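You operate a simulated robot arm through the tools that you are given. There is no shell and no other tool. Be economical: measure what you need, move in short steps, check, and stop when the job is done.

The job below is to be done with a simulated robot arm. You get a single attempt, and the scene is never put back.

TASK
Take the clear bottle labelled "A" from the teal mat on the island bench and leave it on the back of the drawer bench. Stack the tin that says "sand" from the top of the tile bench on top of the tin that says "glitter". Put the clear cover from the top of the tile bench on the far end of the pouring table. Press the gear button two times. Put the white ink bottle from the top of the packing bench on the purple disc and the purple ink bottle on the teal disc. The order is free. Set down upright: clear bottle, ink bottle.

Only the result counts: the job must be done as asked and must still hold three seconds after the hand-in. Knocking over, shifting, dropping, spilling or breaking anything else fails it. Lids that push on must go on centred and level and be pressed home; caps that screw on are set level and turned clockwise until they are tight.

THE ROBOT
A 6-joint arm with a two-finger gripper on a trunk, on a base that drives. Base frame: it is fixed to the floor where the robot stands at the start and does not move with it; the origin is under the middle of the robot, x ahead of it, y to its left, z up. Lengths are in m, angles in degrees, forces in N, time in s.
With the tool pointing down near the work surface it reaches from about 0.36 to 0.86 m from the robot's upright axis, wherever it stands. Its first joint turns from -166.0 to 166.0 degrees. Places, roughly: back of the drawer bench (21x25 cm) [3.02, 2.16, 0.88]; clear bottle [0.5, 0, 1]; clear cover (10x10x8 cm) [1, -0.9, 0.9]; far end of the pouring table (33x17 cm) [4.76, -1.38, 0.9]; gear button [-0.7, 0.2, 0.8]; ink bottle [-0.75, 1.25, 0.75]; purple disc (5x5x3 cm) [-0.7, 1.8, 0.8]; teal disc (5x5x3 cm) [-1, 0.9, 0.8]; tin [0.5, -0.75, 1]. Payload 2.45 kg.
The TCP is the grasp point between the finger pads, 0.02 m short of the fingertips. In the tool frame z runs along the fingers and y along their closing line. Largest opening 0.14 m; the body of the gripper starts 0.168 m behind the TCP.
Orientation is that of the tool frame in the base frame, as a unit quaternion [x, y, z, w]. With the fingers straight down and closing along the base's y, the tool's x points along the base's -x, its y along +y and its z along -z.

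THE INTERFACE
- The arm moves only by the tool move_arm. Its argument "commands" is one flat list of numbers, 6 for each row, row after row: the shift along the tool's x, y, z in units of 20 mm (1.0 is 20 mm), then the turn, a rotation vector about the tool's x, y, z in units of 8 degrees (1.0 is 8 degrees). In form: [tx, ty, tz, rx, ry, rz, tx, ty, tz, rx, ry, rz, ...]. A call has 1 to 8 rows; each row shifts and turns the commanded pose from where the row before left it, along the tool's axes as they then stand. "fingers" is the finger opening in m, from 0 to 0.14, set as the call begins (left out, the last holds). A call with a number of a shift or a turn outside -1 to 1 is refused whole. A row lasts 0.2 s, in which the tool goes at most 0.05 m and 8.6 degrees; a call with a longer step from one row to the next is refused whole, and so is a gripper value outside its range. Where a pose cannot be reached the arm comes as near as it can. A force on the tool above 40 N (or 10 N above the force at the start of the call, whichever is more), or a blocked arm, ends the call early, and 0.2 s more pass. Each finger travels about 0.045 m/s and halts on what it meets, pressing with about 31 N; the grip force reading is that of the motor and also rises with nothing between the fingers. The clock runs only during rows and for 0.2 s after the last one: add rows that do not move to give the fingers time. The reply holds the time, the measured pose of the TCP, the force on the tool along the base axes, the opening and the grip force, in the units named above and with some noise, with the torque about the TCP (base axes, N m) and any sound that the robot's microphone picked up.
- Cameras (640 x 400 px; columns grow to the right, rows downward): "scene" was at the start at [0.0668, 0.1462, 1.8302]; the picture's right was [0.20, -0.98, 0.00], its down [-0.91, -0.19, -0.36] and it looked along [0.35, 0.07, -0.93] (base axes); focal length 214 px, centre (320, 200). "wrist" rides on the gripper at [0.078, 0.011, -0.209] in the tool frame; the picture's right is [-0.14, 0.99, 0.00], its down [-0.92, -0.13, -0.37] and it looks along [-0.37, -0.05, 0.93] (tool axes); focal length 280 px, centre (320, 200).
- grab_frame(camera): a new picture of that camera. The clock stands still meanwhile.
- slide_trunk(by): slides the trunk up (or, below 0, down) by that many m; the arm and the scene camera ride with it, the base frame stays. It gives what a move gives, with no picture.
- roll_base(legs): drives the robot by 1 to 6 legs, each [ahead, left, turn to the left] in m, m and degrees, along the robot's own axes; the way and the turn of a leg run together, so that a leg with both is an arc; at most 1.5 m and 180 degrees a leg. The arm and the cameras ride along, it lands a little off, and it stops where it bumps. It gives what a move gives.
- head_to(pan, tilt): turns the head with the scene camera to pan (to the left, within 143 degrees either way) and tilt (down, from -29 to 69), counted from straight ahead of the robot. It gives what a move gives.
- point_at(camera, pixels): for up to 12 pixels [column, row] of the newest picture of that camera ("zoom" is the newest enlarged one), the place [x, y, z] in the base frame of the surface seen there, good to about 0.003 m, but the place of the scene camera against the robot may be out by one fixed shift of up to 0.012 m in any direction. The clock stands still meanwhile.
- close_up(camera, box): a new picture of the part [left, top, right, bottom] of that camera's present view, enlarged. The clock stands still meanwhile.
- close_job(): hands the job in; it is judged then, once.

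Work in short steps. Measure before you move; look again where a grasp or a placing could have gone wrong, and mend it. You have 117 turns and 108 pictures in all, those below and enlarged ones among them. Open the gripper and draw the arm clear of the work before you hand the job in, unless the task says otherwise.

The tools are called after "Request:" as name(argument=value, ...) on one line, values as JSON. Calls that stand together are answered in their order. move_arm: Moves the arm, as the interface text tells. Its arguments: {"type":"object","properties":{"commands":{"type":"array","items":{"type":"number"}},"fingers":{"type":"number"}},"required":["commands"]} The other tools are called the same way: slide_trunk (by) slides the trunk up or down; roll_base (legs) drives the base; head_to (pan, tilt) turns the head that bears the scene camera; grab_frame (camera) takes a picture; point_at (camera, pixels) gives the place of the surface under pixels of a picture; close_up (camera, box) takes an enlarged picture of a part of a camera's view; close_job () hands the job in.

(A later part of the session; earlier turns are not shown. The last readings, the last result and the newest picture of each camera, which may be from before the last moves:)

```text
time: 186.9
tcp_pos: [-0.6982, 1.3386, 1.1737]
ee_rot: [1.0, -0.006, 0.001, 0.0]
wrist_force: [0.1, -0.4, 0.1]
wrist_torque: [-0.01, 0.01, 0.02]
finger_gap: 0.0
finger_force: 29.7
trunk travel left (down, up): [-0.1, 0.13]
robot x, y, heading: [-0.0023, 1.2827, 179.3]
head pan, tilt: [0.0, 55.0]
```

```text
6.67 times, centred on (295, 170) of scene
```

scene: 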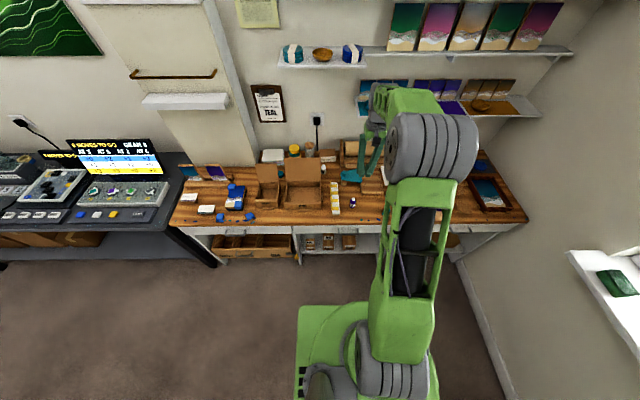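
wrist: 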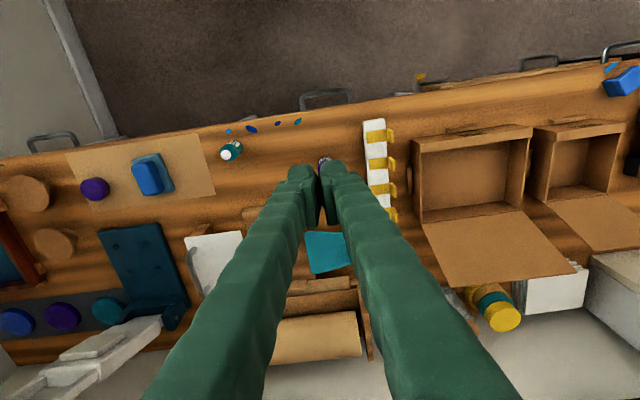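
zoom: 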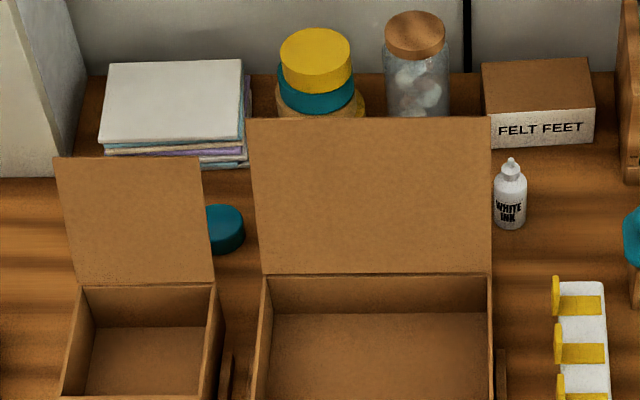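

Teal disc ~(-1.005,0.895), top ~0.823; white bottle ~(-1.012,1.170); flaps stay at x≥-0.95. Checking the flap corners, felt box and bench front/drawer extent before driving closer.

Request:
point_at(camera="zoom", pixels=[[192, 165], [207, 272], [240, 215], [214, 212], [222, 250], [540, 125], [510, 225], [495, 145]])

Request:
point_at(camera="scene", pixels=[[255, 256], [240, 238], [300, 262], [322, 230], [350, 240], [297, 228], [460, 230]])

```text
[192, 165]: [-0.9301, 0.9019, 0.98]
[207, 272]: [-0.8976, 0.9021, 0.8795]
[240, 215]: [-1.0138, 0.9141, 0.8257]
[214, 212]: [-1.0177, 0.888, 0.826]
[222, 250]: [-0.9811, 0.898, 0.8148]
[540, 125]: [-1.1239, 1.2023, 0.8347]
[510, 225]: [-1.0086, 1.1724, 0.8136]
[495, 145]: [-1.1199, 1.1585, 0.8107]
```

```text
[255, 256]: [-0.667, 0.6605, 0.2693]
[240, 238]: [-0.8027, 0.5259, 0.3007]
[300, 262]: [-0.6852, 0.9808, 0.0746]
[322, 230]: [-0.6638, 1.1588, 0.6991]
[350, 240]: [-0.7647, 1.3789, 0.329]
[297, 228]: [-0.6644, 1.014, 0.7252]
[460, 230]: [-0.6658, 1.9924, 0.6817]
```

The bench front is at x=-0.665 with nothing protruding. I'll drive 0.26 m ahead and 0.1 m left (to about (-0.26,1.18)), so all targets are within reach.

Request:
roll_base(legs=[[0.26, 0.1, 0.5]])

Request:
move_arm(commands=[0, 0, 0, 0, 0, 0, 0, 0, 0, 0, 0, 0, 0, 0, 0, 0, 0, 0, 0, 0, 0, 0, 0, 0, 0, 0, 0, 0, 0, 0], fingers=0.06)

Request:
grab_frame(camera="wrist")

```text
time: 188.8
tcp_pos: [-0.962, 1.2334, 1.172]
ee_rot: [1.0, -0.001, 0.0, 0.0]
wrist_force: [0.2, -0.7, -0.6]
wrist_torque: [0.0, -0.07, -0.01]
finger_gap: 0.0
finger_force: 29.9
trunk travel left (down, up): [-0.1, 0.13]
robot x, y, heading: [-0.2596, 1.184, 180.2]
head pan, tilt: [0.0, 55.0]
```

```text
time: 190.0
tcp_pos: [-0.9613, 1.2334, 1.1738]
ee_rot: [1.0, -0.001, 0.0, 0.0]
wrist_force: [0.8, 0.1, -0.2]
wrist_torque: [0.01, -0.03, -0.02]
finger_gap: 0.0601
finger_force: 0.1
trunk travel left (down, up): [-0.1, 0.13]
robot x, y, heading: [-0.2634, 1.1836, 179.9]
head pan, tilt: [0.0, 55.0]
```

```text
47 pictures are left
```

wrist: 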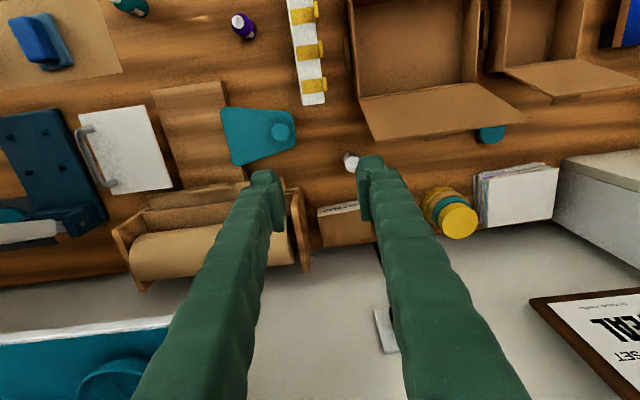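

White bottle at (350,160) and disc at (490,134). I'll measure them and the shelf item at left.

Request:
point_at(camera="wrist", pixels=[[349, 158], [347, 165], [490, 132], [478, 131], [502, 130], [490, 141], [350, 120], [410, 125], [60, 335], [120, 370], [345, 215], [243, 22]])

Request:
close_up(camera="wrist", box=[310, 90, 520, 220])

```text
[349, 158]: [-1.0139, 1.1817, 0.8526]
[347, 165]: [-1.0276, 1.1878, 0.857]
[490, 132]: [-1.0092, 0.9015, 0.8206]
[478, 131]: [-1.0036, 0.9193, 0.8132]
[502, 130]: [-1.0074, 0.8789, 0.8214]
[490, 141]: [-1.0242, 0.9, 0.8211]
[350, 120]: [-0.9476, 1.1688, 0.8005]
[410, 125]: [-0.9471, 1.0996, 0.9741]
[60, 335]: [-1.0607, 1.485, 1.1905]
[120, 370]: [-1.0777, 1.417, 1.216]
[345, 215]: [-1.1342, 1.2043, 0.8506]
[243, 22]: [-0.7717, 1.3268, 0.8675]
```

```text
3.05 times, centred on (415, 155) of wrist
```

zoom: 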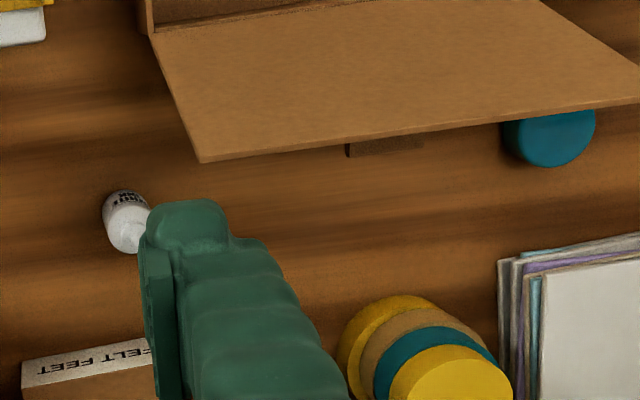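

I'll shift so the bottle sits between the fingers, then measure it precisely.

Request:
move_arm(commands=[0, 1, 0.5, 0, 0, 0, 0, 1, 0.5, 0, 0, 0, 0, 1, 0.5, 0, 0, 0])

Request:
grab_frame(camera="wrist")

```text
time: 190.8
tcp_pos: [-0.9626, 1.1735, 1.1434]
ee_rot: [1.0, -0.001, 0.0, 0.0]
wrist_force: [-0.4, -0.4, -0.6]
wrist_torque: [0.02, -0.02, 0.01]
finger_gap: 0.06
finger_force: 0.1
trunk travel left (down, up): [-0.1, 0.13]
robot x, y, heading: [-0.2623, 1.1872, 179.9]
head pan, tilt: [0.0, 55.0]
```

```text
45 pictures are left
```

wrist: 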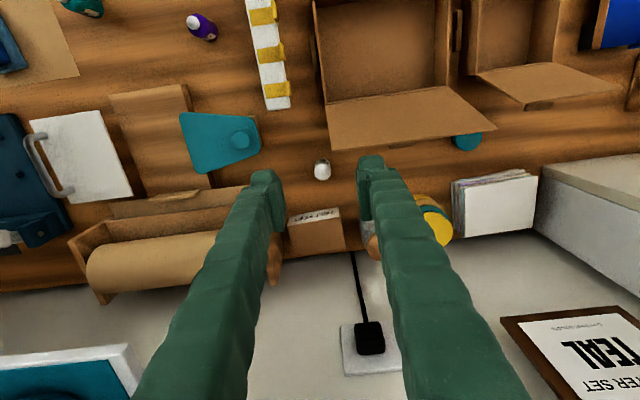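

Request:
close_up(camera="wrist", box=[290, 140, 354, 190])

Request:
point_at(camera="wrist", pixels=[[322, 176], [322, 171], [322, 162], [316, 168], [328, 168], [467, 142], [481, 140], [455, 142], [467, 150], [340, 148]])

```text
8.00 times, centred on (322, 165) of wrist
```

zoom: 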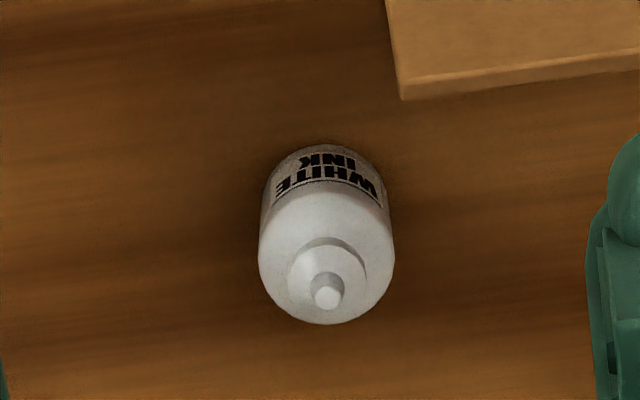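

```text
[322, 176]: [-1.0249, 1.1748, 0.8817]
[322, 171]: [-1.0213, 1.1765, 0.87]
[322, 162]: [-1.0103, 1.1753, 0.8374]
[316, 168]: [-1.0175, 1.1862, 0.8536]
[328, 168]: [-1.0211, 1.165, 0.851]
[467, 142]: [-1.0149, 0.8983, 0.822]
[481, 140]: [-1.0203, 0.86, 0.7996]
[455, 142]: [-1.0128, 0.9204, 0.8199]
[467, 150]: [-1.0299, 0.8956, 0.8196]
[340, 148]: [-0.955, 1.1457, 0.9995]
```

White bottle centre is (-1.022,1.175), top 0.882, body ~33 mm wide. I'll align and descend in stages to TCP 0.838.

Request:
move_arm(commands=[-1, -0.05, 0, 0, 0, 0, -1, 0, 0, 0, 0, 0, -1, 0, 1, 0, 0, 0, 0, 0, 1, 0, 0, 0, 0, 0, 1, 0, 0, 0, 0, 0, 1, 0, 0, 0, 0, 0, 1, 0, 0, 0, 0, 0, 1, 0, 0, 0])

Request:
move_arm(commands=[0, 0, 1, 0, 0, 0, 0, 0, 1, 0, 0, 0, 0, 0, 1, 0, 0, 0, 0, 0, 1, 0, 0, 0, 0, 0, 1, 0, 0, 0])

Request:
grab_frame(camera="wrist")

```text
time: 192.6
tcp_pos: [-1.0217, 1.173, 1.0232]
ee_rot: [1.0, 0.0, 0.001, 0.0]
wrist_force: [0.8, -0.1, 0.5]
wrist_torque: [0.0, -0.02, 0.0]
finger_gap: 0.0599
finger_force: 0.1
trunk travel left (down, up): [-0.1, 0.13]
robot x, y, heading: [-0.2612, 1.1817, 180.0]
head pan, tilt: [0.0, 55.0]
```

```text
time: 193.8
tcp_pos: [-1.0218, 1.1736, 0.9222]
ee_rot: [1.0, -0.001, 0.001, 0.0]
wrist_force: [-0.1, 0.0, -0.3]
wrist_torque: [0.0, -0.02, 0.03]
finger_gap: 0.0602
finger_force: 0.0
trunk travel left (down, up): [-0.1, 0.13]
robot x, y, heading: [-0.261, 1.1866, 180.0]
head pan, tilt: [0.0, 55.0]
```

```text
43 pictures are left
```

wrist: 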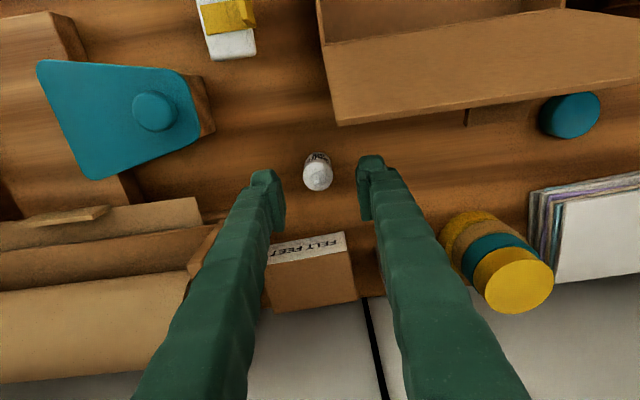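

The bottle is centred between the fingers. I'll measure the teal disc from this view too, then descend and close.

Request:
point_at(camera="wrist", pixels=[[569, 114], [545, 118], [595, 110], [569, 98], [569, 132], [535, 105]])

Request:
move_arm(commands=[0, 0, 1, 0, 0, 0, 0, 0, 1, 0, 0, 0, 0, 0, 1, 0, 0, 0, 0, 0, 1, 0, 0, 0, 0, 0, 0.2, 0, 0, 0])

Request:
move_arm(commands=[0, 0, 0, 0, 0, 0, 0, 0, 0, 0, 0, 0, 0, 0, 0, 0, 0, 0, 0, 0, 0, 0, 0, 0], fingers=0.0)

```text
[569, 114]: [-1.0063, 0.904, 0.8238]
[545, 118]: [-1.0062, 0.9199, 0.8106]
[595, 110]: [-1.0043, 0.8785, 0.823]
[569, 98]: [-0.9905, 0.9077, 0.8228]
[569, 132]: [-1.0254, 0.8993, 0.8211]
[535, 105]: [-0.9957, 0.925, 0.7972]
```

```text
time: 195.0
tcp_pos: [-1.021, 1.1738, 0.838]
ee_rot: [1.0, -0.001, -0.001, 0.0]
wrist_force: [-0.4, 0.7, 0.2]
wrist_torque: [0.01, -0.01, 0.01]
finger_gap: 0.0601
finger_force: 0.2
trunk travel left (down, up): [-0.1, 0.13]
robot x, y, heading: [-0.2628, 1.1842, 179.9]
head pan, tilt: [0.0, 55.0]
```

```text
time: 196.0
tcp_pos: [-1.0209, 1.1748, 0.8384]
ee_rot: [1.0, -0.001, 0.001, 0.0]
wrist_force: [-0.5, -1.1, -0.1]
wrist_torque: [-0.02, -0.05, -0.04]
finger_gap: 0.0295
finger_force: 30.8
trunk travel left (down, up): [-0.1, 0.13]
robot x, y, heading: [-0.2641, 1.1851, 180.1]
head pan, tilt: [0.0, 55.0]
```

White bottle held (gap 0.0295). I'll lift straight up clear of the flap, then travel toward the purple disc, moving away from the wall shelf first.

Request:
move_arm(commands=[0, 0, -1, 0, 0, 0, 0, 0, -1, 0, 0, 0, 0, 0, -1, 0, 0, 0, 0, 0, -1, 0, 0, 0, 0, 0, -1, 0, 0, 0, 0, 0, -1, 0, 0, 0, 0, 0, -1, 0, 0, 0, 0, 0, -1, 0, 0, 0])

Request:
move_arm(commands=[0, 0, -1, 0, 0, 0, 0, 0, -1, 0, 0, 0, 0, 0, -1, 0, 0, 0, 0, 0, -1, 0, 0, 0, 0, 0, -1, 0, 0, 0, 1, -0.5, -1, 0, 0, 0, 1, -0.5, 0, 0, 0, 0, 1, -0.5, 0, 0, 0, 0])

Request:
move_arm(commands=[1, -0.7, 0, 0, 0, 0, 1, -0.7, 0, 0, 0, 0, 1, -0.7, 0, 0, 0, 0, 1, -0.7, 0, 0, 0, 0, 1, -1, 0, 0, 0, 0, 1, -1, 0, 0, 0, 0, 1, -1, 0, 0, 0, 0, 1, -1, 0, 0, 0, 0])

Request:
move_arm(commands=[0.4, -1, 0, 0, 0, 0, 0.4, -1, 0, 0, 0, 0, 0.4, -1, 0, 0, 0, 0, 0.3, -1, 0, 0, 0, 0, 0.3, -1, 0, 0, 0, 0, 0.3, -1, 0, 0, 0, 0, 0.3, -1, 0, 0, 0, 0, 0.3, -1, 0, 0, 0, 0])

Request:
move_arm(commands=[0.3, -1, 0, 0, 0, 0, 0.3, -1, 0, 0, 0, 0, 0.2, -1, 0, 0, 0, 0, 0, -1, 0, 0, 0, 0, 0, -1, 0, 0, 0, 0, 0, -1, 0, 0, 0, 0, 0, -1, 0, 0, 0, 0, 0, -1, 0, 0, 0, 0])

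Request:
grab_frame(camera="wrist")

```text
time: 197.8
tcp_pos: [-1.0215, 1.1735, 1.0012]
ee_rot: [1.0, 0.0, 0.0, -0.001]
wrist_force: [-0.2, -0.8, -0.2]
wrist_torque: [-0.01, 0.0, 0.0]
finger_gap: 0.0297
finger_force: 31.1
trunk travel left (down, up): [-0.1, 0.13]
robot x, y, heading: [-0.2661, 1.1822, 179.8]
head pan, tilt: [0.0, 55.0]
```

```text
time: 199.6
tcp_pos: [-0.9603, 1.2047, 1.1195]
ee_rot: [1.0, -0.001, 0.001, 0.0]
wrist_force: [0.4, 0.4, -0.9]
wrist_torque: [-0.01, 0.0, -0.01]
finger_gap: 0.0295
finger_force: 30.7
trunk travel left (down, up): [-0.1, 0.13]
robot x, y, heading: [-0.2644, 1.184, 179.7]
head pan, tilt: [0.0, 55.0]
```

```text
time: 201.4
tcp_pos: [-0.8004, 1.3403, 1.1187]
ee_rot: [1.0, -0.001, -0.001, 0.0]
wrist_force: [-0.6, -0.7, -0.1]
wrist_torque: [0.0, 0.06, 0.02]
finger_gap: 0.0296
finger_force: 30.9
trunk travel left (down, up): [-0.1, 0.13]
robot x, y, heading: [-0.2601, 1.1824, 179.9]
head pan, tilt: [0.0, 55.0]
```

```text
time: 203.2
tcp_pos: [-0.7465, 1.5002, 1.1188]
ee_rot: [1.0, 0.0, 0.0, 0.0]
wrist_force: [0.1, -0.7, -0.2]
wrist_torque: [-0.01, 0.03, 0.02]
finger_gap: 0.0296
finger_force: 31.4
trunk travel left (down, up): [-0.1, 0.13]
robot x, y, heading: [-0.264, 1.1839, 179.7]
head pan, tilt: [0.0, 55.0]
```

```text
time: 205.0
tcp_pos: [-0.7301, 1.6601, 1.1209]
ee_rot: [1.0, -0.001, 0.0, 0.0]
wrist_force: [0.2, -0.2, -1.1]
wrist_torque: [-0.02, -0.02, 0.02]
finger_gap: 0.0296
finger_force: 30.8
trunk travel left (down, up): [-0.1, 0.13]
robot x, y, heading: [-0.2586, 1.1829, 179.9]
head pan, tilt: [0.0, 55.0]
```

```text
42 pictures are left
```

wrist: 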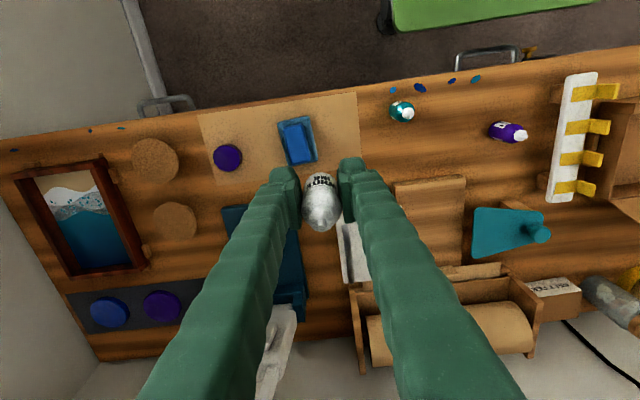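

The purple puck is at (228,157). I'll measure it and the purple ink bottle at (510,131).

Request:
point_at(camera="wrist", pixels=[[228, 157], [214, 158], [241, 156], [228, 145], [228, 170], [300, 140], [518, 133], [505, 131], [497, 129], [505, 124], [505, 140], [250, 180]])

Request:
close_up(camera="wrist", box=[470, 90, 560, 170])

```text
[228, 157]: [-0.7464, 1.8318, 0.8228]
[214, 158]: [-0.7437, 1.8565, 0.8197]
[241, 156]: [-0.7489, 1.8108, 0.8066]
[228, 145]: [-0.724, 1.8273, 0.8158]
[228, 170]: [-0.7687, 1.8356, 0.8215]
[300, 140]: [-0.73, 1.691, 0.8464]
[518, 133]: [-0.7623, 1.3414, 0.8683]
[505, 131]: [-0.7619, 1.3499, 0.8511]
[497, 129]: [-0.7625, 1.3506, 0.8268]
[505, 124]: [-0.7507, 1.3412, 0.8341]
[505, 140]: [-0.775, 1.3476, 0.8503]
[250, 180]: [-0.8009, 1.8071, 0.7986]
```

```text
5.00 times, centred on (515, 130) of wrist
```

zoom: 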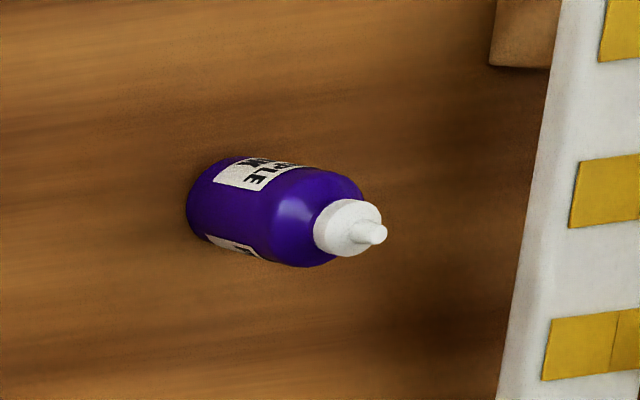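

Puck centre is (-0.746,1.833), top 0.822. I'll move above it and descend to ~15 mm above contact.

Request:
move_arm(commands=[-0.1, -1, 0, 0, 0, 0, -0.1, -1, 0, 0, 0, 0, -0.1, -1, 0, 0, 0, 0, -0.1, -1, 0, 0, 0, 0, -0.1, -1, 0, 0, 0, 0, -0.1, -1, 0, 0, 0, 0, -0.1, -1, 0, 0, 0, 0, -0.1, -1, 0, 0, 0, 0])

Request:
move_arm(commands=[0, -0.65, 1, 0, 0, 0, 0, 0, 1, 0, 0, 0, 0, 0, 1, 0, 0, 0, 0, 0, 1, 0, 0, 0, 0, 0, 1, 0, 0, 0, 0, 0, 1, 0, 0, 0, 0, 0, 1, 0, 0, 0, 0, 0, 1, 0, 0, 0])

Request:
move_arm(commands=[0, 0, 1, 0, 0, 0, 0, 0, 1, 0, 0, 0, 0, 0, 1, 0, 0, 0, 0, 0, 0.8, 0, 0, 0])

Request:
grab_frame(camera="wrist")

```text
time: 206.8
tcp_pos: [-0.7459, 1.8203, 1.1198]
ee_rot: [1.0, 0.0, 0.0, 0.0]
wrist_force: [-0.6, 0.0, -0.8]
wrist_torque: [-0.02, 0.0, -0.05]
finger_gap: 0.0297
finger_force: 30.5
trunk travel left (down, up): [-0.1, 0.13]
robot x, y, heading: [-0.2606, 1.1859, 179.6]
head pan, tilt: [0.0, 55.0]
```

```text
time: 208.6
tcp_pos: [-0.7468, 1.8343, 0.9594]
ee_rot: [1.0, -0.001, 0.0, 0.0]
wrist_force: [-0.4, -0.2, 0.0]
wrist_torque: [0.02, -0.03, 0.01]
finger_gap: 0.0298
finger_force: 31.0
trunk travel left (down, up): [-0.1, 0.13]
robot x, y, heading: [-0.2607, 1.1861, 180.0]
head pan, tilt: [0.0, 55.0]
```

```text
time: 209.6
tcp_pos: [-0.7461, 1.8331, 0.883]
ee_rot: [1.0, -0.001, -0.001, -0.001]
wrist_force: [0.0, 0.6, -0.5]
wrist_torque: [0.0, 0.01, 0.0]
finger_gap: 0.0299
finger_force: 30.6
trunk travel left (down, up): [-0.1, 0.13]
robot x, y, heading: [-0.2592, 1.1843, 179.9]
head pan, tilt: [0.0, 55.0]
```

```text
40 pictures are left
```

wrist: 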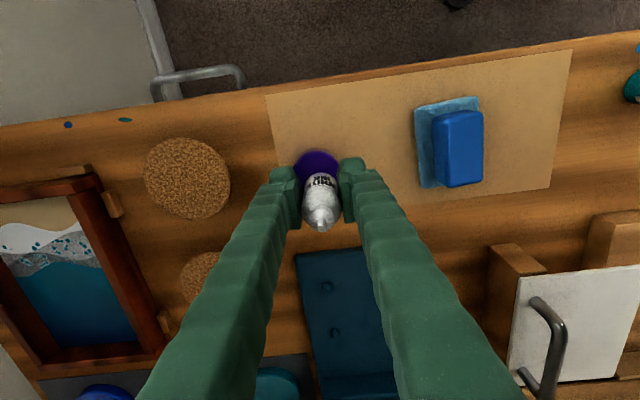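

The bottle is over the puck. Lowering gently to contact.

Request:
move_arm(commands=[0, 0, 0.8, 0, 0, 0, 0, 0, 0.1, 0, 0, 0, 0, 0, 0, 0, 0, 0])

Request:
move_arm(commands=[0, 0, 0.1, 0, 0, 0, 0, 0, 0, 0, 0, 0])

Request:
move_arm(commands=[0, 0, 0.06, 0, 0, 0, 0, 0, 0, 0, 0, 0])

```text
time: 210.4
tcp_pos: [-0.7451, 1.834, 0.8659]
ee_rot: [1.0, 0.0, 0.0, 0.0]
wrist_force: [-0.2, -0.5, -0.8]
wrist_torque: [0.01, -0.01, -0.01]
finger_gap: 0.0299
finger_force: 31.4
trunk travel left (down, up): [-0.1, 0.13]
robot x, y, heading: [-0.2606, 1.1857, 180.2]
head pan, tilt: [0.0, 55.0]
```

```text
time: 211.0
tcp_pos: [-0.7462, 1.8342, 0.8635]
ee_rot: [1.0, -0.001, 0.0, 0.001]
wrist_force: [0.6, 0.5, 0.1]
wrist_torque: [-0.02, 0.0, 0.02]
finger_gap: 0.03
finger_force: 31.2
trunk travel left (down, up): [-0.1, 0.13]
robot x, y, heading: [-0.2629, 1.1855, 179.9]
head pan, tilt: [0.0, 55.0]
```

```text
time: 211.6
tcp_pos: [-0.746, 1.8334, 0.8632]
ee_rot: [1.0, -0.001, 0.0, -0.001]
wrist_force: [0.6, 0.6, -0.3]
wrist_torque: [0.02, 0.03, 0.0]
finger_gap: 0.0297
finger_force: 31.2
trunk travel left (down, up): [-0.1, 0.13]
robot x, y, heading: [-0.2628, 1.1877, 180.1]
head pan, tilt: [0.0, 55.0]
```

Request:
move_arm(commands=[0, 0, 0.05, 0, 0, 0, 0, 0, 0, 0, 0, 0])

Request:
move_arm(commands=[0, 0, 0.05, 0, 0, 0, 0, 0, 0, 0, 0, 0])

```text
time: 212.2
tcp_pos: [-0.7458, 1.832, 0.8606]
ee_rot: [1.0, -0.001, 0.0, -0.001]
wrist_force: [0.5, 0.3, 0.0]
wrist_torque: [0.01, 0.01, -0.01]
finger_gap: 0.0297
finger_force: 31.1
trunk travel left (down, up): [-0.1, 0.13]
robot x, y, heading: [-0.2623, 1.1845, 179.9]
head pan, tilt: [0.0, 55.0]
```

```text
time: 212.8
tcp_pos: [-0.7455, 1.8314, 0.8602]
ee_rot: [1.0, -0.001, 0.0, 0.001]
wrist_force: [-1.0, 1.2, 0.9]
wrist_torque: [0.01, 0.03, 0.01]
finger_gap: 0.0297
finger_force: 30.9
trunk travel left (down, up): [-0.1, 0.13]
robot x, y, heading: [-0.2648, 1.1851, 179.8]
head pan, tilt: [0.0, 55.0]
```

Still no clear contact; continuing 1 mm at a time.

Request:
move_arm(commands=[0, 0, 0.05, 0, 0, 0, 0, 0, 0, 0, 0, 0])

Request:
move_arm(commands=[0, 0, 0.05, 0, 0, 0, 0, 0, 0, 0, 0, 0])

```text
time: 213.4
tcp_pos: [-0.7463, 1.8327, 0.8613]
ee_rot: [1.0, -0.001, 0.0, -0.001]
wrist_force: [1.4, -0.3, 6.0]
wrist_torque: [0.0, 0.0, 0.0]
finger_gap: 0.0299
finger_force: 31.0
trunk travel left (down, up): [-0.1, 0.13]
robot x, y, heading: [-0.2664, 1.1886, 180.0]
head pan, tilt: [0.0, 55.0]
```

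```text
time: 214.0
tcp_pos: [-0.7456, 1.8324, 0.8608]
ee_rot: [1.0, -0.001, -0.001, -0.002]
wrist_force: [-0.2, -1.3, 12.5]
wrist_torque: [-0.02, 0.09, 0.01]
finger_gap: 0.0296
finger_force: 31.0
trunk travel left (down, up): [-0.1, 0.13]
robot x, y, heading: [-0.2617, 1.1838, 179.9]
head pan, tilt: [0.0, 55.0]
```

Contact made. I'll ease up 0.8 mm, release, rise and check.

Request:
move_arm(commands=[0, 0, -0.05, 0, 0, 0, 0, 0, 0, 0, 0, 0])

Request:
move_arm(commands=[0, 0, 0, 0, 0, 0, 0, 0, 0, 0, 0, 0, 0, 0, 0, 0, 0, 0], fingers=0.06)

Request:
move_arm(commands=[0, 0, -0.5, 0, 0, 0, 0, 0, -1, 0, 0, 0, 0, 0, -1, 0, 0, 0, 0, 0, -1, 0, 0, 0, 0, 0, -1, 0, 0, 0, 0, 0, -1, 0, 0, 0, 0, 0, -1, 0, 0, 0, 0, 0, -1, 0, 0, 0])

Request:
grab_frame(camera="wrist")

```text
time: 214.6
tcp_pos: [-0.7453, 1.8324, 0.861]
ee_rot: [1.0, -0.001, 0.0, -0.001]
wrist_force: [-1.0, 1.8, 10.2]
wrist_torque: [0.08, 0.12, -0.01]
finger_gap: 0.0297
finger_force: 30.4
trunk travel left (down, up): [-0.1, 0.13]
robot x, y, heading: [-0.2599, 1.1852, 180.0]
head pan, tilt: [0.0, 55.0]
```

```text
time: 215.4
tcp_pos: [-0.7458, 1.832, 0.8602]
ee_rot: [1.0, 0.0, 0.0, 0.0]
wrist_force: [-0.3, -0.1, 0.8]
wrist_torque: [-0.01, 0.02, 0.01]
finger_gap: 0.0601
finger_force: 0.0
trunk travel left (down, up): [-0.1, 0.13]
robot x, y, heading: [-0.2584, 1.1839, 179.9]
head pan, tilt: [0.0, 55.0]
```

```text
time: 217.2
tcp_pos: [-0.7471, 1.8343, 1.011]
ee_rot: [1.0, -0.001, 0.0, 0.0]
wrist_force: [-0.1, 0.0, -0.3]
wrist_torque: [0.03, 0.01, 0.02]
finger_gap: 0.0599
finger_force: 0.1
trunk travel left (down, up): [-0.1, 0.13]
robot x, y, heading: [-0.2632, 1.1861, 179.8]
head pan, tilt: [0.0, 55.0]
```

```text
39 pictures are left
```

wrist: 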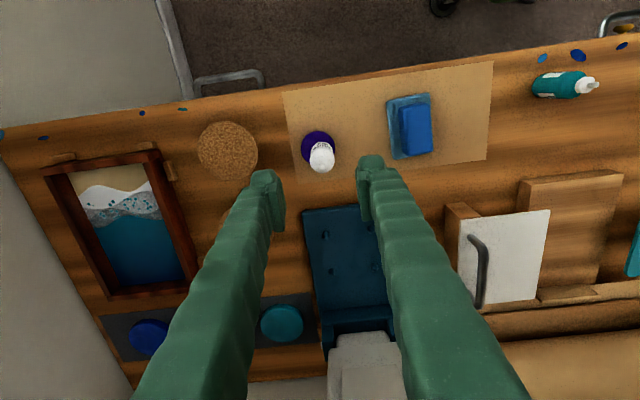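

White bottle stands on the purple puck. Now I'll travel back to the purple ink bottle and look.

Request:
move_arm(commands=[0, 0.5, -1, 0, 0, 0, 0, 1, -1, 0, 0, 0, 0, 1, -1, 0, 0, 0, 0, 1, 0, 0, 0, 0, 0, 1, 0, 0, 0, 0, 0, 1, 0, 0, 0, 0, 0, 1, 0, 0, 0, 0, 0, 1, 0, 0, 0, 0])

Request:
move_arm(commands=[0, 1, 0, 0, 0, 0, 0, 1, 0, 0, 0, 0, 0, 1, 0, 0, 0, 0, 0, 1, 0, 0, 0, 0, 0, 1, 0, 0, 0, 0, 0, 1, 0, 0, 0, 0, 0, 1, 0, 0, 0, 0, 0, 1, 0, 0, 0, 0])

Request:
move_arm(commands=[0, 1, 0, 0, 0, 0, 0, 1, 0, 0, 0, 0, 0, 1, 0, 0, 0, 0, 0, 1, 0, 0, 0, 0, 0, 1, 0, 0, 0, 0, 0, 1, 0, 0, 0, 0, 0, 1, 0, 0, 0, 0, 0, 1, 0, 0, 0, 0])

Request:
grab_frame(camera="wrist")

```text
time: 219.0
tcp_pos: [-0.7467, 1.6824, 1.0685]
ee_rot: [1.0, 0.0, 0.0, -0.001]
wrist_force: [0.1, 0.4, 0.0]
wrist_torque: [0.07, 0.05, 0.0]
finger_gap: 0.0602
finger_force: 0.0
trunk travel left (down, up): [-0.1, 0.13]
robot x, y, heading: [-0.2616, 1.1846, 180.0]
head pan, tilt: [0.0, 55.0]
```

```text
time: 220.8
tcp_pos: [-0.747, 1.5227, 1.0697]
ee_rot: [1.0, 0.001, 0.0, -0.001]
wrist_force: [-0.1, 0.7, 0.2]
wrist_torque: [0.06, 0.02, -0.01]
finger_gap: 0.06
finger_force: 0.1
trunk travel left (down, up): [-0.1, 0.13]
robot x, y, heading: [-0.2652, 1.1855, 179.7]
head pan, tilt: [0.0, 55.0]
```

```text
time: 222.6
tcp_pos: [-0.747, 1.3626, 1.0694]
ee_rot: [1.0, -0.001, 0.0, 0.0]
wrist_force: [-0.1, -0.3, 0.2]
wrist_torque: [0.04, 0.0, -0.04]
finger_gap: 0.06
finger_force: 0.2
trunk travel left (down, up): [-0.1, 0.13]
robot x, y, heading: [-0.2633, 1.1799, 180.1]
head pan, tilt: [0.0, 55.0]
```

```text
38 pictures are left
```

wrist: 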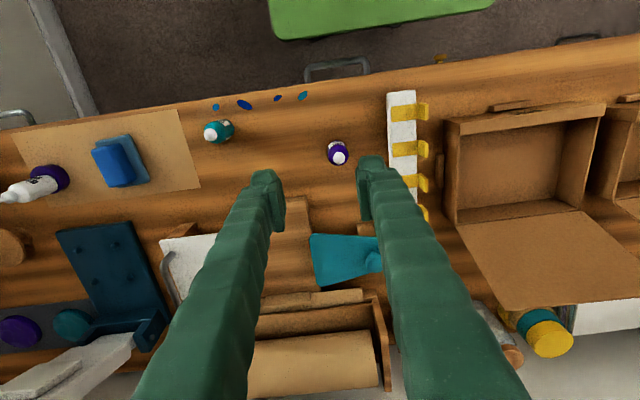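

Purple bottle at (337,152). Measuring it and the neighbouring yellow-marked rack (389,180).

Request:
point_at(camera="wrist", pixels=[[340, 159], [337, 150], [330, 152], [345, 151], [337, 143], [389, 180], [388, 150], [470, 225], [380, 250]])

Request:
close_up(camera="wrist", box=[305, 130, 369, 170])

```text
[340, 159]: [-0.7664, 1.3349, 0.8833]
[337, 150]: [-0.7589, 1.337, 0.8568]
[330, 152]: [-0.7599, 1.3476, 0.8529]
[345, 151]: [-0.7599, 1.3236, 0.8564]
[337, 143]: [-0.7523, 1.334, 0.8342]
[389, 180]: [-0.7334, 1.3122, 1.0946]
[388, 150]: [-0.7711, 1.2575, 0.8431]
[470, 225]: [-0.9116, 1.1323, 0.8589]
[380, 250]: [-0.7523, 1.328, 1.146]
```

```text
10.00 times, centred on (337, 150) of wrist
```

zoom: 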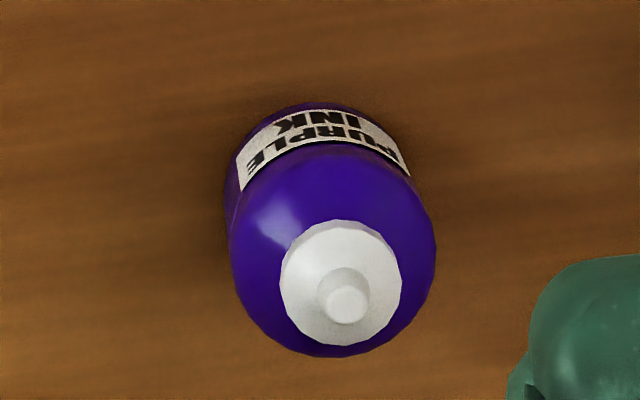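

Purple bottle centre is (-0.766,1.3355). I'll align, descend and close.

Request:
move_arm(commands=[-0.95, 1, 0, 0, 0, 0, 0, 0.35, 1, 0, 0, 0, 0, 0, 1, 0, 0, 0, 0, 0, 1, 0, 0, 0, 0, 0, 1, 0, 0, 0, 0, 0, 1, 0, 0, 0, 0, 0, 1, 0, 0, 0], fingers=0.054)

Request:
grab_frame(camera="wrist")

```text
time: 224.2
tcp_pos: [-0.7652, 1.334, 0.9509]
ee_rot: [1.0, -0.001, 0.0, 0.0]
wrist_force: [-0.1, -0.8, 0.3]
wrist_torque: [0.01, -0.02, -0.01]
finger_gap: 0.0541
finger_force: 0.1
trunk travel left (down, up): [-0.1, 0.13]
robot x, y, heading: [-0.2595, 1.1818, 179.8]
head pan, tilt: [0.0, 55.0]
```

```text
36 pictures are left
```

wrist: 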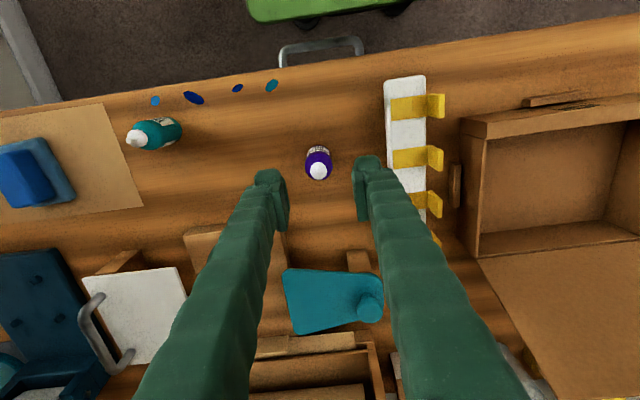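

Centred and clear of the rack. Descend to 0.838, close, and lift 0.28 m.

Request:
move_arm(commands=[0, 0, 1, 0, 0, 0, 0, 0, 1, 0, 0, 0, 0, 0, 1, 0, 0, 0, 0, 0, 1, 0, 0, 0, 0, 0, 1, 0, 0, 0, 0, 0, 0.65, 0, 0, 0])

Request:
move_arm(commands=[0, 0, 0, 0, 0, 0, 0, 0, 0, 0, 0, 0, 0, 0, 0, 0, 0, 0, 0, 0, 0, 0, 0, 0], fingers=0.0)

Request:
move_arm(commands=[0, 0, -1, 0, 0, 0, 0, 0, -1, 0, 0, 0, 0, 0, -1, 0, 0, 0, 0, 0, -1, 0, 0, 0, 0, 0, -1, 0, 0, 0, 0, 0, -1, 0, 0, 0, 0, 0, -1, 0, 0, 0, 0, 0, -1, 0, 0, 0])

Request:
move_arm(commands=[0, 0, -1, 0, 0, 0, 0, 0, -1, 0, 0, 0, 0, 0, -1, 0, 0, 0, 0, 0, -1, 0, 0, 0, 0, 0, -1, 0, 0, 0, 0, 0, -1, 0, 0, 0])

```text
time: 225.6
tcp_pos: [-0.763, 1.3366, 0.8347]
ee_rot: [1.0, 0.0, -0.001, 0.0]
wrist_force: [-1.5, 0.6, 0.9]
wrist_torque: [0.0, -0.02, -0.02]
finger_gap: 0.0542
finger_force: 0.0
trunk travel left (down, up): [-0.1, 0.13]
robot x, y, heading: [-0.2611, 1.1856, 179.7]
head pan, tilt: [0.0, 55.0]
```

```text
time: 226.6
tcp_pos: [-0.7642, 1.336, 0.8368]
ee_rot: [1.0, -0.001, 0.0, 0.0]
wrist_force: [-0.1, -0.1, -0.3]
wrist_torque: [0.05, 0.03, 0.02]
finger_gap: 0.0296
finger_force: 31.1
trunk travel left (down, up): [-0.1, 0.13]
robot x, y, heading: [-0.2596, 1.1854, 179.7]
head pan, tilt: [0.0, 55.0]
```

```text
time: 228.4
tcp_pos: [-0.7661, 1.3354, 0.9969]
ee_rot: [1.0, -0.002, 0.0, 0.0]
wrist_force: [0.7, 0.0, -0.5]
wrist_torque: [-0.03, 0.01, 0.02]
finger_gap: 0.0291
finger_force: 31.0
trunk travel left (down, up): [-0.1, 0.13]
robot x, y, heading: [-0.2642, 1.1869, 179.9]
head pan, tilt: [0.0, 55.0]
```

```text
time: 229.8
tcp_pos: [-0.7639, 1.3342, 1.118]
ee_rot: [1.0, -0.001, 0.0, 0.0]
wrist_force: [0.3, 0.5, -0.1]
wrist_torque: [0.0, 0.03, 0.02]
finger_gap: 0.0293
finger_force: 30.7
trunk travel left (down, up): [-0.1, 0.13]
robot x, y, heading: [-0.2573, 1.1839, 179.6]
head pan, tilt: [0.0, 55.0]
```

Purple bottle held. I'll travel over the flaps (tops at 1.0) toward the teal disc, pausing for a measuring view.

Request:
move_arm(commands=[-0.55, 0.99, 0, 0, 0, 0, -0.55, 0.99, 0, 0, 0, 0, -0.55, 0.99, 0, 0, 0, 0, -0.55, 0.99, 0, 0, 0, 0, -0.55, 0.99, 0, 0, 0, 0, -0.55, 0.99, 0, 0, 0, 0, -0.55, 0.99, 0, 0, 0, 0, -0.55, 0.99, 0, 0, 0, 0])

Request:
move_arm(commands=[-0.55, 0.99, 0, 0, 0, 0, -0.55, 0.99, 0, 0, 0, 0, -0.55, 0.99, 0, 0, 0, 0, -0.55, 0.99, 0, 0, 0, 0, -0.55, 0.99, 0, 0, 0, 0, -0.55, 0.99, 0, 0, 0, 0, -0.55, 0.99, 0, 0, 0, 0, -0.55, 0.99, 0, 0, 0, 0])

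Request:
grab_frame(camera="wrist")

```text
time: 231.6
tcp_pos: [-0.8531, 1.1764, 1.1169]
ee_rot: [1.0, -0.001, 0.001, -0.001]
wrist_force: [-0.9, 0.4, -0.4]
wrist_torque: [0.03, 0.03, 0.01]
finger_gap: 0.0293
finger_force: 31.6
trunk travel left (down, up): [-0.1, 0.13]
robot x, y, heading: [-0.2618, 1.1818, 179.8]
head pan, tilt: [0.0, 55.0]
```

```text
time: 233.4
tcp_pos: [-0.9424, 1.0163, 1.117]
ee_rot: [1.0, 0.0, 0.0, 0.0]
wrist_force: [-0.6, 0.1, -1.4]
wrist_torque: [0.03, 0.01, 0.01]
finger_gap: 0.0298
finger_force: 30.7
trunk travel left (down, up): [-0.1, 0.13]
robot x, y, heading: [-0.2628, 1.1853, 179.8]
head pan, tilt: [0.0, 55.0]
```

```text
35 pictures are left
```

wrist: 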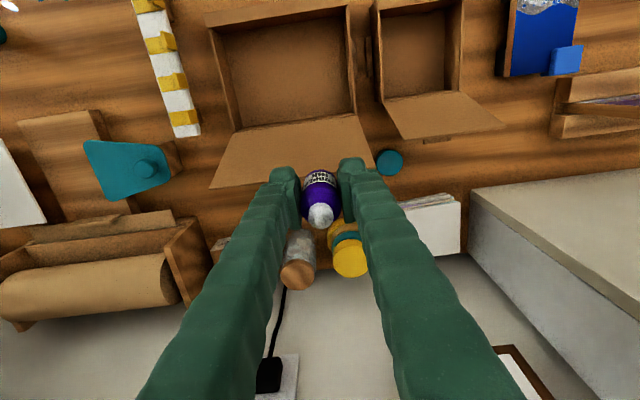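

The disc is fully visible at (390,162), and a grey block stands at right (560,240). I'll measure both, and the flap edges.

Request:
point_at(camera="wrist", pixels=[[390, 162], [378, 163], [402, 161], [390, 151], [390, 174], [475, 195], [475, 240], [560, 200], [600, 300], [400, 138], [365, 160], [420, 215]])

Request:
close_up(camera="wrist", box=[350, 120, 510, 220])

```text
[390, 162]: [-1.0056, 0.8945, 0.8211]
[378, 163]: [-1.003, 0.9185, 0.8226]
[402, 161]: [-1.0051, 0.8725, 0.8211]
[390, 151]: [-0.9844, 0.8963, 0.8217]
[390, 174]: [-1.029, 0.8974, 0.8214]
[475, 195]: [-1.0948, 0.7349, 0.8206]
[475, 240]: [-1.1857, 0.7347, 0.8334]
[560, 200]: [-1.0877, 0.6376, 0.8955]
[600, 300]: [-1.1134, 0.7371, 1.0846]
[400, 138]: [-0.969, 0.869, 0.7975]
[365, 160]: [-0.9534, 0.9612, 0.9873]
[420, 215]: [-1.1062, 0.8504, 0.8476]
```

```text
4.00 times, centred on (430, 170) of wrist
```

zoom: 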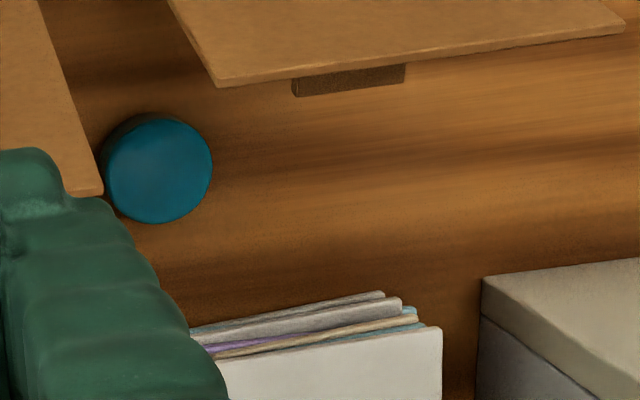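

Disc centre is (-1.006,0.8955), top 0.8215; the pier is clear. I'll move over the disc and descend to ~18 mm above contact.

Request:
move_arm(commands=[-0.52, 1, 0, 0, 0, 0, -0.52, 1, 0, 0, 0, 0, -0.52, 1, 0, 0, 0, 0, -0.52, 1, 0, 0, 0, 0, -0.52, 1, 0, 0, 0, 0, -0.52, 1, 0, 0, 0, 0])

Request:
move_arm(commands=[0, 0, 1, 0, 0, 0, 0, 0, 1, 0, 0, 0, 0, 0, 1, 0, 0, 0, 0, 0, 1, 0, 0, 0, 0, 0, 1, 0, 0, 0, 0, 0, 1, 0, 0, 0])

Request:
grab_frame(camera="wrist")

```text
time: 234.8
tcp_pos: [-1.0052, 0.8977, 1.1142]
ee_rot: [1.0, -0.001, 0.001, -0.002]
wrist_force: [-0.5, -0.4, -1.0]
wrist_torque: [0.0, -0.01, 0.01]
finger_gap: 0.0298
finger_force: 30.9
trunk travel left (down, up): [-0.1, 0.13]
robot x, y, heading: [-0.2592, 1.1804, 179.7]
head pan, tilt: [0.0, 55.0]
```

```text
time: 236.2
tcp_pos: [-1.005, 0.9006, 0.9966]
ee_rot: [1.0, 0.0, 0.0, 0.0]
wrist_force: [0.3, -0.5, 0.1]
wrist_torque: [0.03, 0.0, 0.01]
finger_gap: 0.0296
finger_force: 30.8
trunk travel left (down, up): [-0.1, 0.13]
robot x, y, heading: [-0.261, 1.1847, 179.9]
head pan, tilt: [0.0, 55.0]
```

```text
33 pictures are left
```

wrist: 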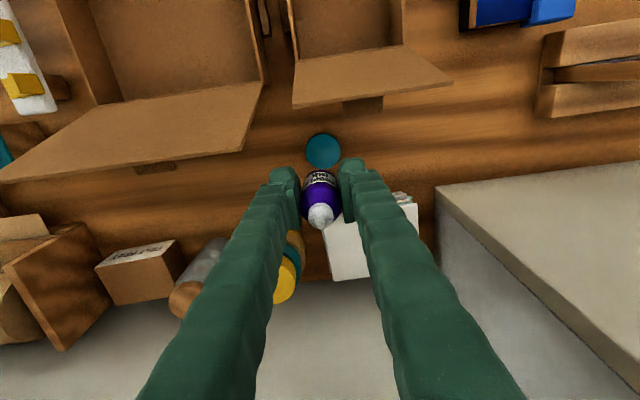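

Aligned. I'll nudge y by -3 mm and descend further.

Request:
move_arm(commands=[0, 0.13, 1, 0, 0, 0, 0, 0, 1, 0, 0, 0, 0, 0, 1, 0, 0, 0, 0, 0, 1, 0, 0, 0, 0, 0, 1, 0, 0, 0, 0, 0, 1, 0, 0, 0])

Request:
grab_frame(camera="wrist")

Request:
close_up(camera="scene", box=[160, 120, 320, 240])

```text
time: 237.6
tcp_pos: [-1.0055, 0.8971, 0.8764]
ee_rot: [1.0, -0.002, 0.0, 0.001]
wrist_force: [-0.3, -0.2, -0.6]
wrist_torque: [-0.01, -0.01, 0.02]
finger_gap: 0.0298
finger_force: 30.9
trunk travel left (down, up): [-0.1, 0.13]
robot x, y, heading: [-0.259, 1.183, 179.6]
head pan, tilt: [0.0, 55.0]
```

```text
32 pictures are left
```

wrist: 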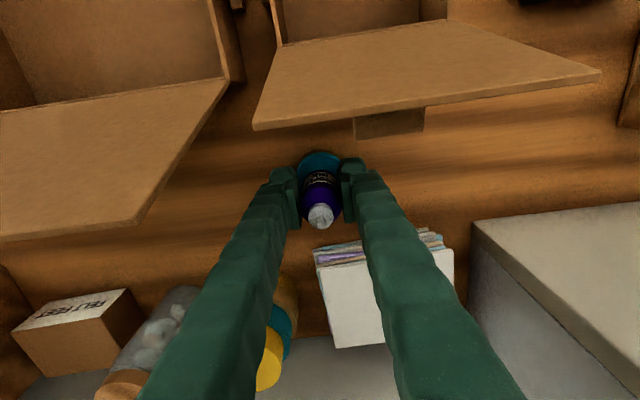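

```text
3.33 times, centred on (240, 180) of scene
```

zoom: 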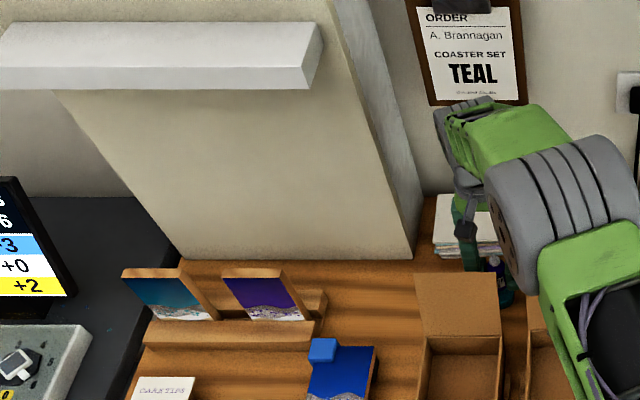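

The bottle is over the disc, clear of the flaps. Lowering to contact.

Request:
move_arm(commands=[0, 0, 0.6, 0, 0, 0, 0, 0, 0.1, 0, 0, 0, 0, 0, 0, 0, 0, 0])

Request:
move_arm(commands=[0, 0, 0.08, 0, 0, 0, 0, 0, 0, 0, 0, 0])

Request:
move_arm(commands=[0, 0, 0.05, 0, 0, 0, 0, 0, 0, 0, 0, 0])

```text
time: 238.4
tcp_pos: [-1.0048, 0.8969, 0.8625]
ee_rot: [1.0, -0.001, 0.001, 0.0]
wrist_force: [0.2, 0.2, -0.2]
wrist_torque: [0.0, 0.0, -0.02]
finger_gap: 0.0297
finger_force: 31.0
trunk travel left (down, up): [-0.1, 0.13]
robot x, y, heading: [-0.2604, 1.1875, 180.0]
head pan, tilt: [0.0, 55.0]
```

```text
time: 239.0
tcp_pos: [-1.005, 0.8971, 0.861]
ee_rot: [1.0, -0.001, 0.0, 0.0]
wrist_force: [-0.9, -0.2, -1.5]
wrist_torque: [0.0, 0.03, 0.02]
finger_gap: 0.0297
finger_force: 31.0
trunk travel left (down, up): [-0.1, 0.13]
robot x, y, heading: [-0.2637, 1.1818, 180.0]
head pan, tilt: [0.0, 55.0]
```

```text
time: 239.6
tcp_pos: [-1.005, 0.8968, 0.8596]
ee_rot: [1.0, -0.001, 0.0, 0.0]
wrist_force: [1.1, -0.6, -1.2]
wrist_torque: [0.03, 0.0, 0.01]
finger_gap: 0.0298
finger_force: 30.6
trunk travel left (down, up): [-0.1, 0.13]
robot x, y, heading: [-0.26, 1.1861, 180.0]
head pan, tilt: [0.0, 55.0]
```

No contact yet; continuing.

Request:
move_arm(commands=[0, 0, 0.05, 0, 0, 0, 0, 0, 0, 0, 0, 0])

Request:
move_arm(commands=[0, 0, 0.04, 0, 0, 0, 0, 0, 0, 0, 0, 0])

```text
time: 240.2
tcp_pos: [-1.0049, 0.8967, 0.8577]
ee_rot: [1.0, -0.001, 0.0, -0.001]
wrist_force: [0.3, 0.9, -0.4]
wrist_torque: [0.0, -0.02, -0.02]
finger_gap: 0.0298
finger_force: 30.6
trunk travel left (down, up): [-0.1, 0.13]
robot x, y, heading: [-0.2634, 1.1846, 179.7]
head pan, tilt: [0.0, 55.0]
```

```text
time: 240.8
tcp_pos: [-1.0039, 0.896, 0.8579]
ee_rot: [1.0, 0.0, 0.0, 0.001]
wrist_force: [0.2, -0.3, -0.5]
wrist_torque: [0.01, -0.01, -0.01]
finger_gap: 0.0297
finger_force: 30.7
trunk travel left (down, up): [-0.1, 0.13]
robot x, y, heading: [-0.2629, 1.1874, 180.0]
head pan, tilt: [0.0, 55.0]
```

Request:
move_arm(commands=[0, 0, 0.04, 0, 0, 0, 0, 0, 0, 0, 0, 0])

Request:
move_arm(commands=[0, 0, 0.04, 0, 0, 0, 0, 0, 0, 0, 0, 0])

```text
time: 241.4
tcp_pos: [-1.0045, 0.8965, 0.8586]
ee_rot: [1.0, 0.0, 0.0, 0.0]
wrist_force: [1.2, -0.1, 5.9]
wrist_torque: [0.01, -0.01, 0.0]
finger_gap: 0.03
finger_force: 30.9
trunk travel left (down, up): [-0.1, 0.13]
robot x, y, heading: [-0.2598, 1.1844, 179.7]
head pan, tilt: [0.0, 55.0]
```

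```text
time: 242.0
tcp_pos: [-1.0045, 0.896, 0.8596]
ee_rot: [1.0, -0.001, -0.002, 0.0]
wrist_force: [-0.4, -0.2, 12.9]
wrist_torque: [0.06, 0.06, 0.01]
finger_gap: 0.0295
finger_force: 31.6
trunk travel left (down, up): [-0.1, 0.13]
robot x, y, heading: [-0.2616, 1.1843, 179.7]
head pan, tilt: [0.0, 55.0]
```

Contact at ~0.859. I'll ease up slightly, open to 0.056, and rise straight up.

Request:
move_arm(commands=[0, 0, -0.05, 0, 0, 0, 0, 0, 0, 0, 0, 0])

Request:
move_arm(commands=[0, 0, 0, 0, 0, 0, 0, 0, 0, 0, 0, 0, 0, 0, 0, 0, 0, 0], fingers=0.056)

Request:
move_arm(commands=[0, 0, -0.5, 0, 0, 0, 0, 0, -1, 0, 0, 0, 0, 0, -1, 0, 0, 0, 0, 0, -1, 0, 0, 0, 0, 0, -1, 0, 0, 0, 0, 0, -1, 0, 0, 0, 0, 0, -1, 0, 0, 0, 0, 0, -1, 0, 0, 0])

Request:
move_arm(commands=[0, 0, -1, 0, 0, 0, 0, 0, -1, 0, 0, 0, 0, 0, -1, 0, 0, 0, 0, 0, -1, 0, 0, 0, 0, 0, -1, 0, 0, 0, 0, 0, -1, 0, 0, 0])

Request:
grab_frame(camera="wrist")

```text
time: 242.6
tcp_pos: [-1.0031, 0.8965, 0.8577]
ee_rot: [1.0, -0.001, -0.001, -0.001]
wrist_force: [-2.4, -0.8, 10.0]
wrist_torque: [-0.06, 0.12, 0.0]
finger_gap: 0.0295
finger_force: 31.2
trunk travel left (down, up): [-0.1, 0.13]
robot x, y, heading: [-0.2596, 1.1863, 179.9]
head pan, tilt: [0.0, 55.0]
```

```text
time: 243.4
tcp_pos: [-1.0026, 0.8964, 0.8563]
ee_rot: [1.0, -0.001, 0.001, 0.0]
wrist_force: [0.2, 0.1, -0.3]
wrist_torque: [0.01, 0.02, 0.0]
finger_gap: 0.0558
finger_force: 0.2
trunk travel left (down, up): [-0.1, 0.13]
robot x, y, heading: [-0.2612, 1.1844, 179.9]
head pan, tilt: [0.0, 55.0]
```

```text
time: 245.2
tcp_pos: [-1.0037, 0.8975, 1.008]
ee_rot: [1.0, -0.001, 0.001, 0.0]
wrist_force: [0.0, 0.3, -0.6]
wrist_torque: [-0.02, 0.01, -0.02]
finger_gap: 0.0558
finger_force: 0.0
trunk travel left (down, up): [-0.1, 0.13]
robot x, y, heading: [-0.2621, 1.1811, 180.0]
head pan, tilt: [0.0, 55.0]
```

```text
time: 246.6
tcp_pos: [-1.0048, 0.8988, 1.1282]
ee_rot: [1.0, 0.0, 0.0, 0.0]
wrist_force: [-0.5, -0.2, -0.2]
wrist_torque: [-0.03, 0.01, 0.0]
finger_gap: 0.0562
finger_force: 0.1
trunk travel left (down, up): [-0.1, 0.13]
robot x, y, heading: [-0.261, 1.1862, 179.7]
head pan, tilt: [0.0, 55.0]
```

```text
30 pictures are left
```

wrist: 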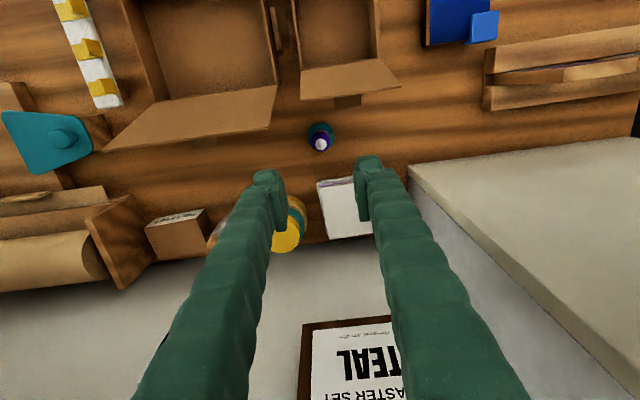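

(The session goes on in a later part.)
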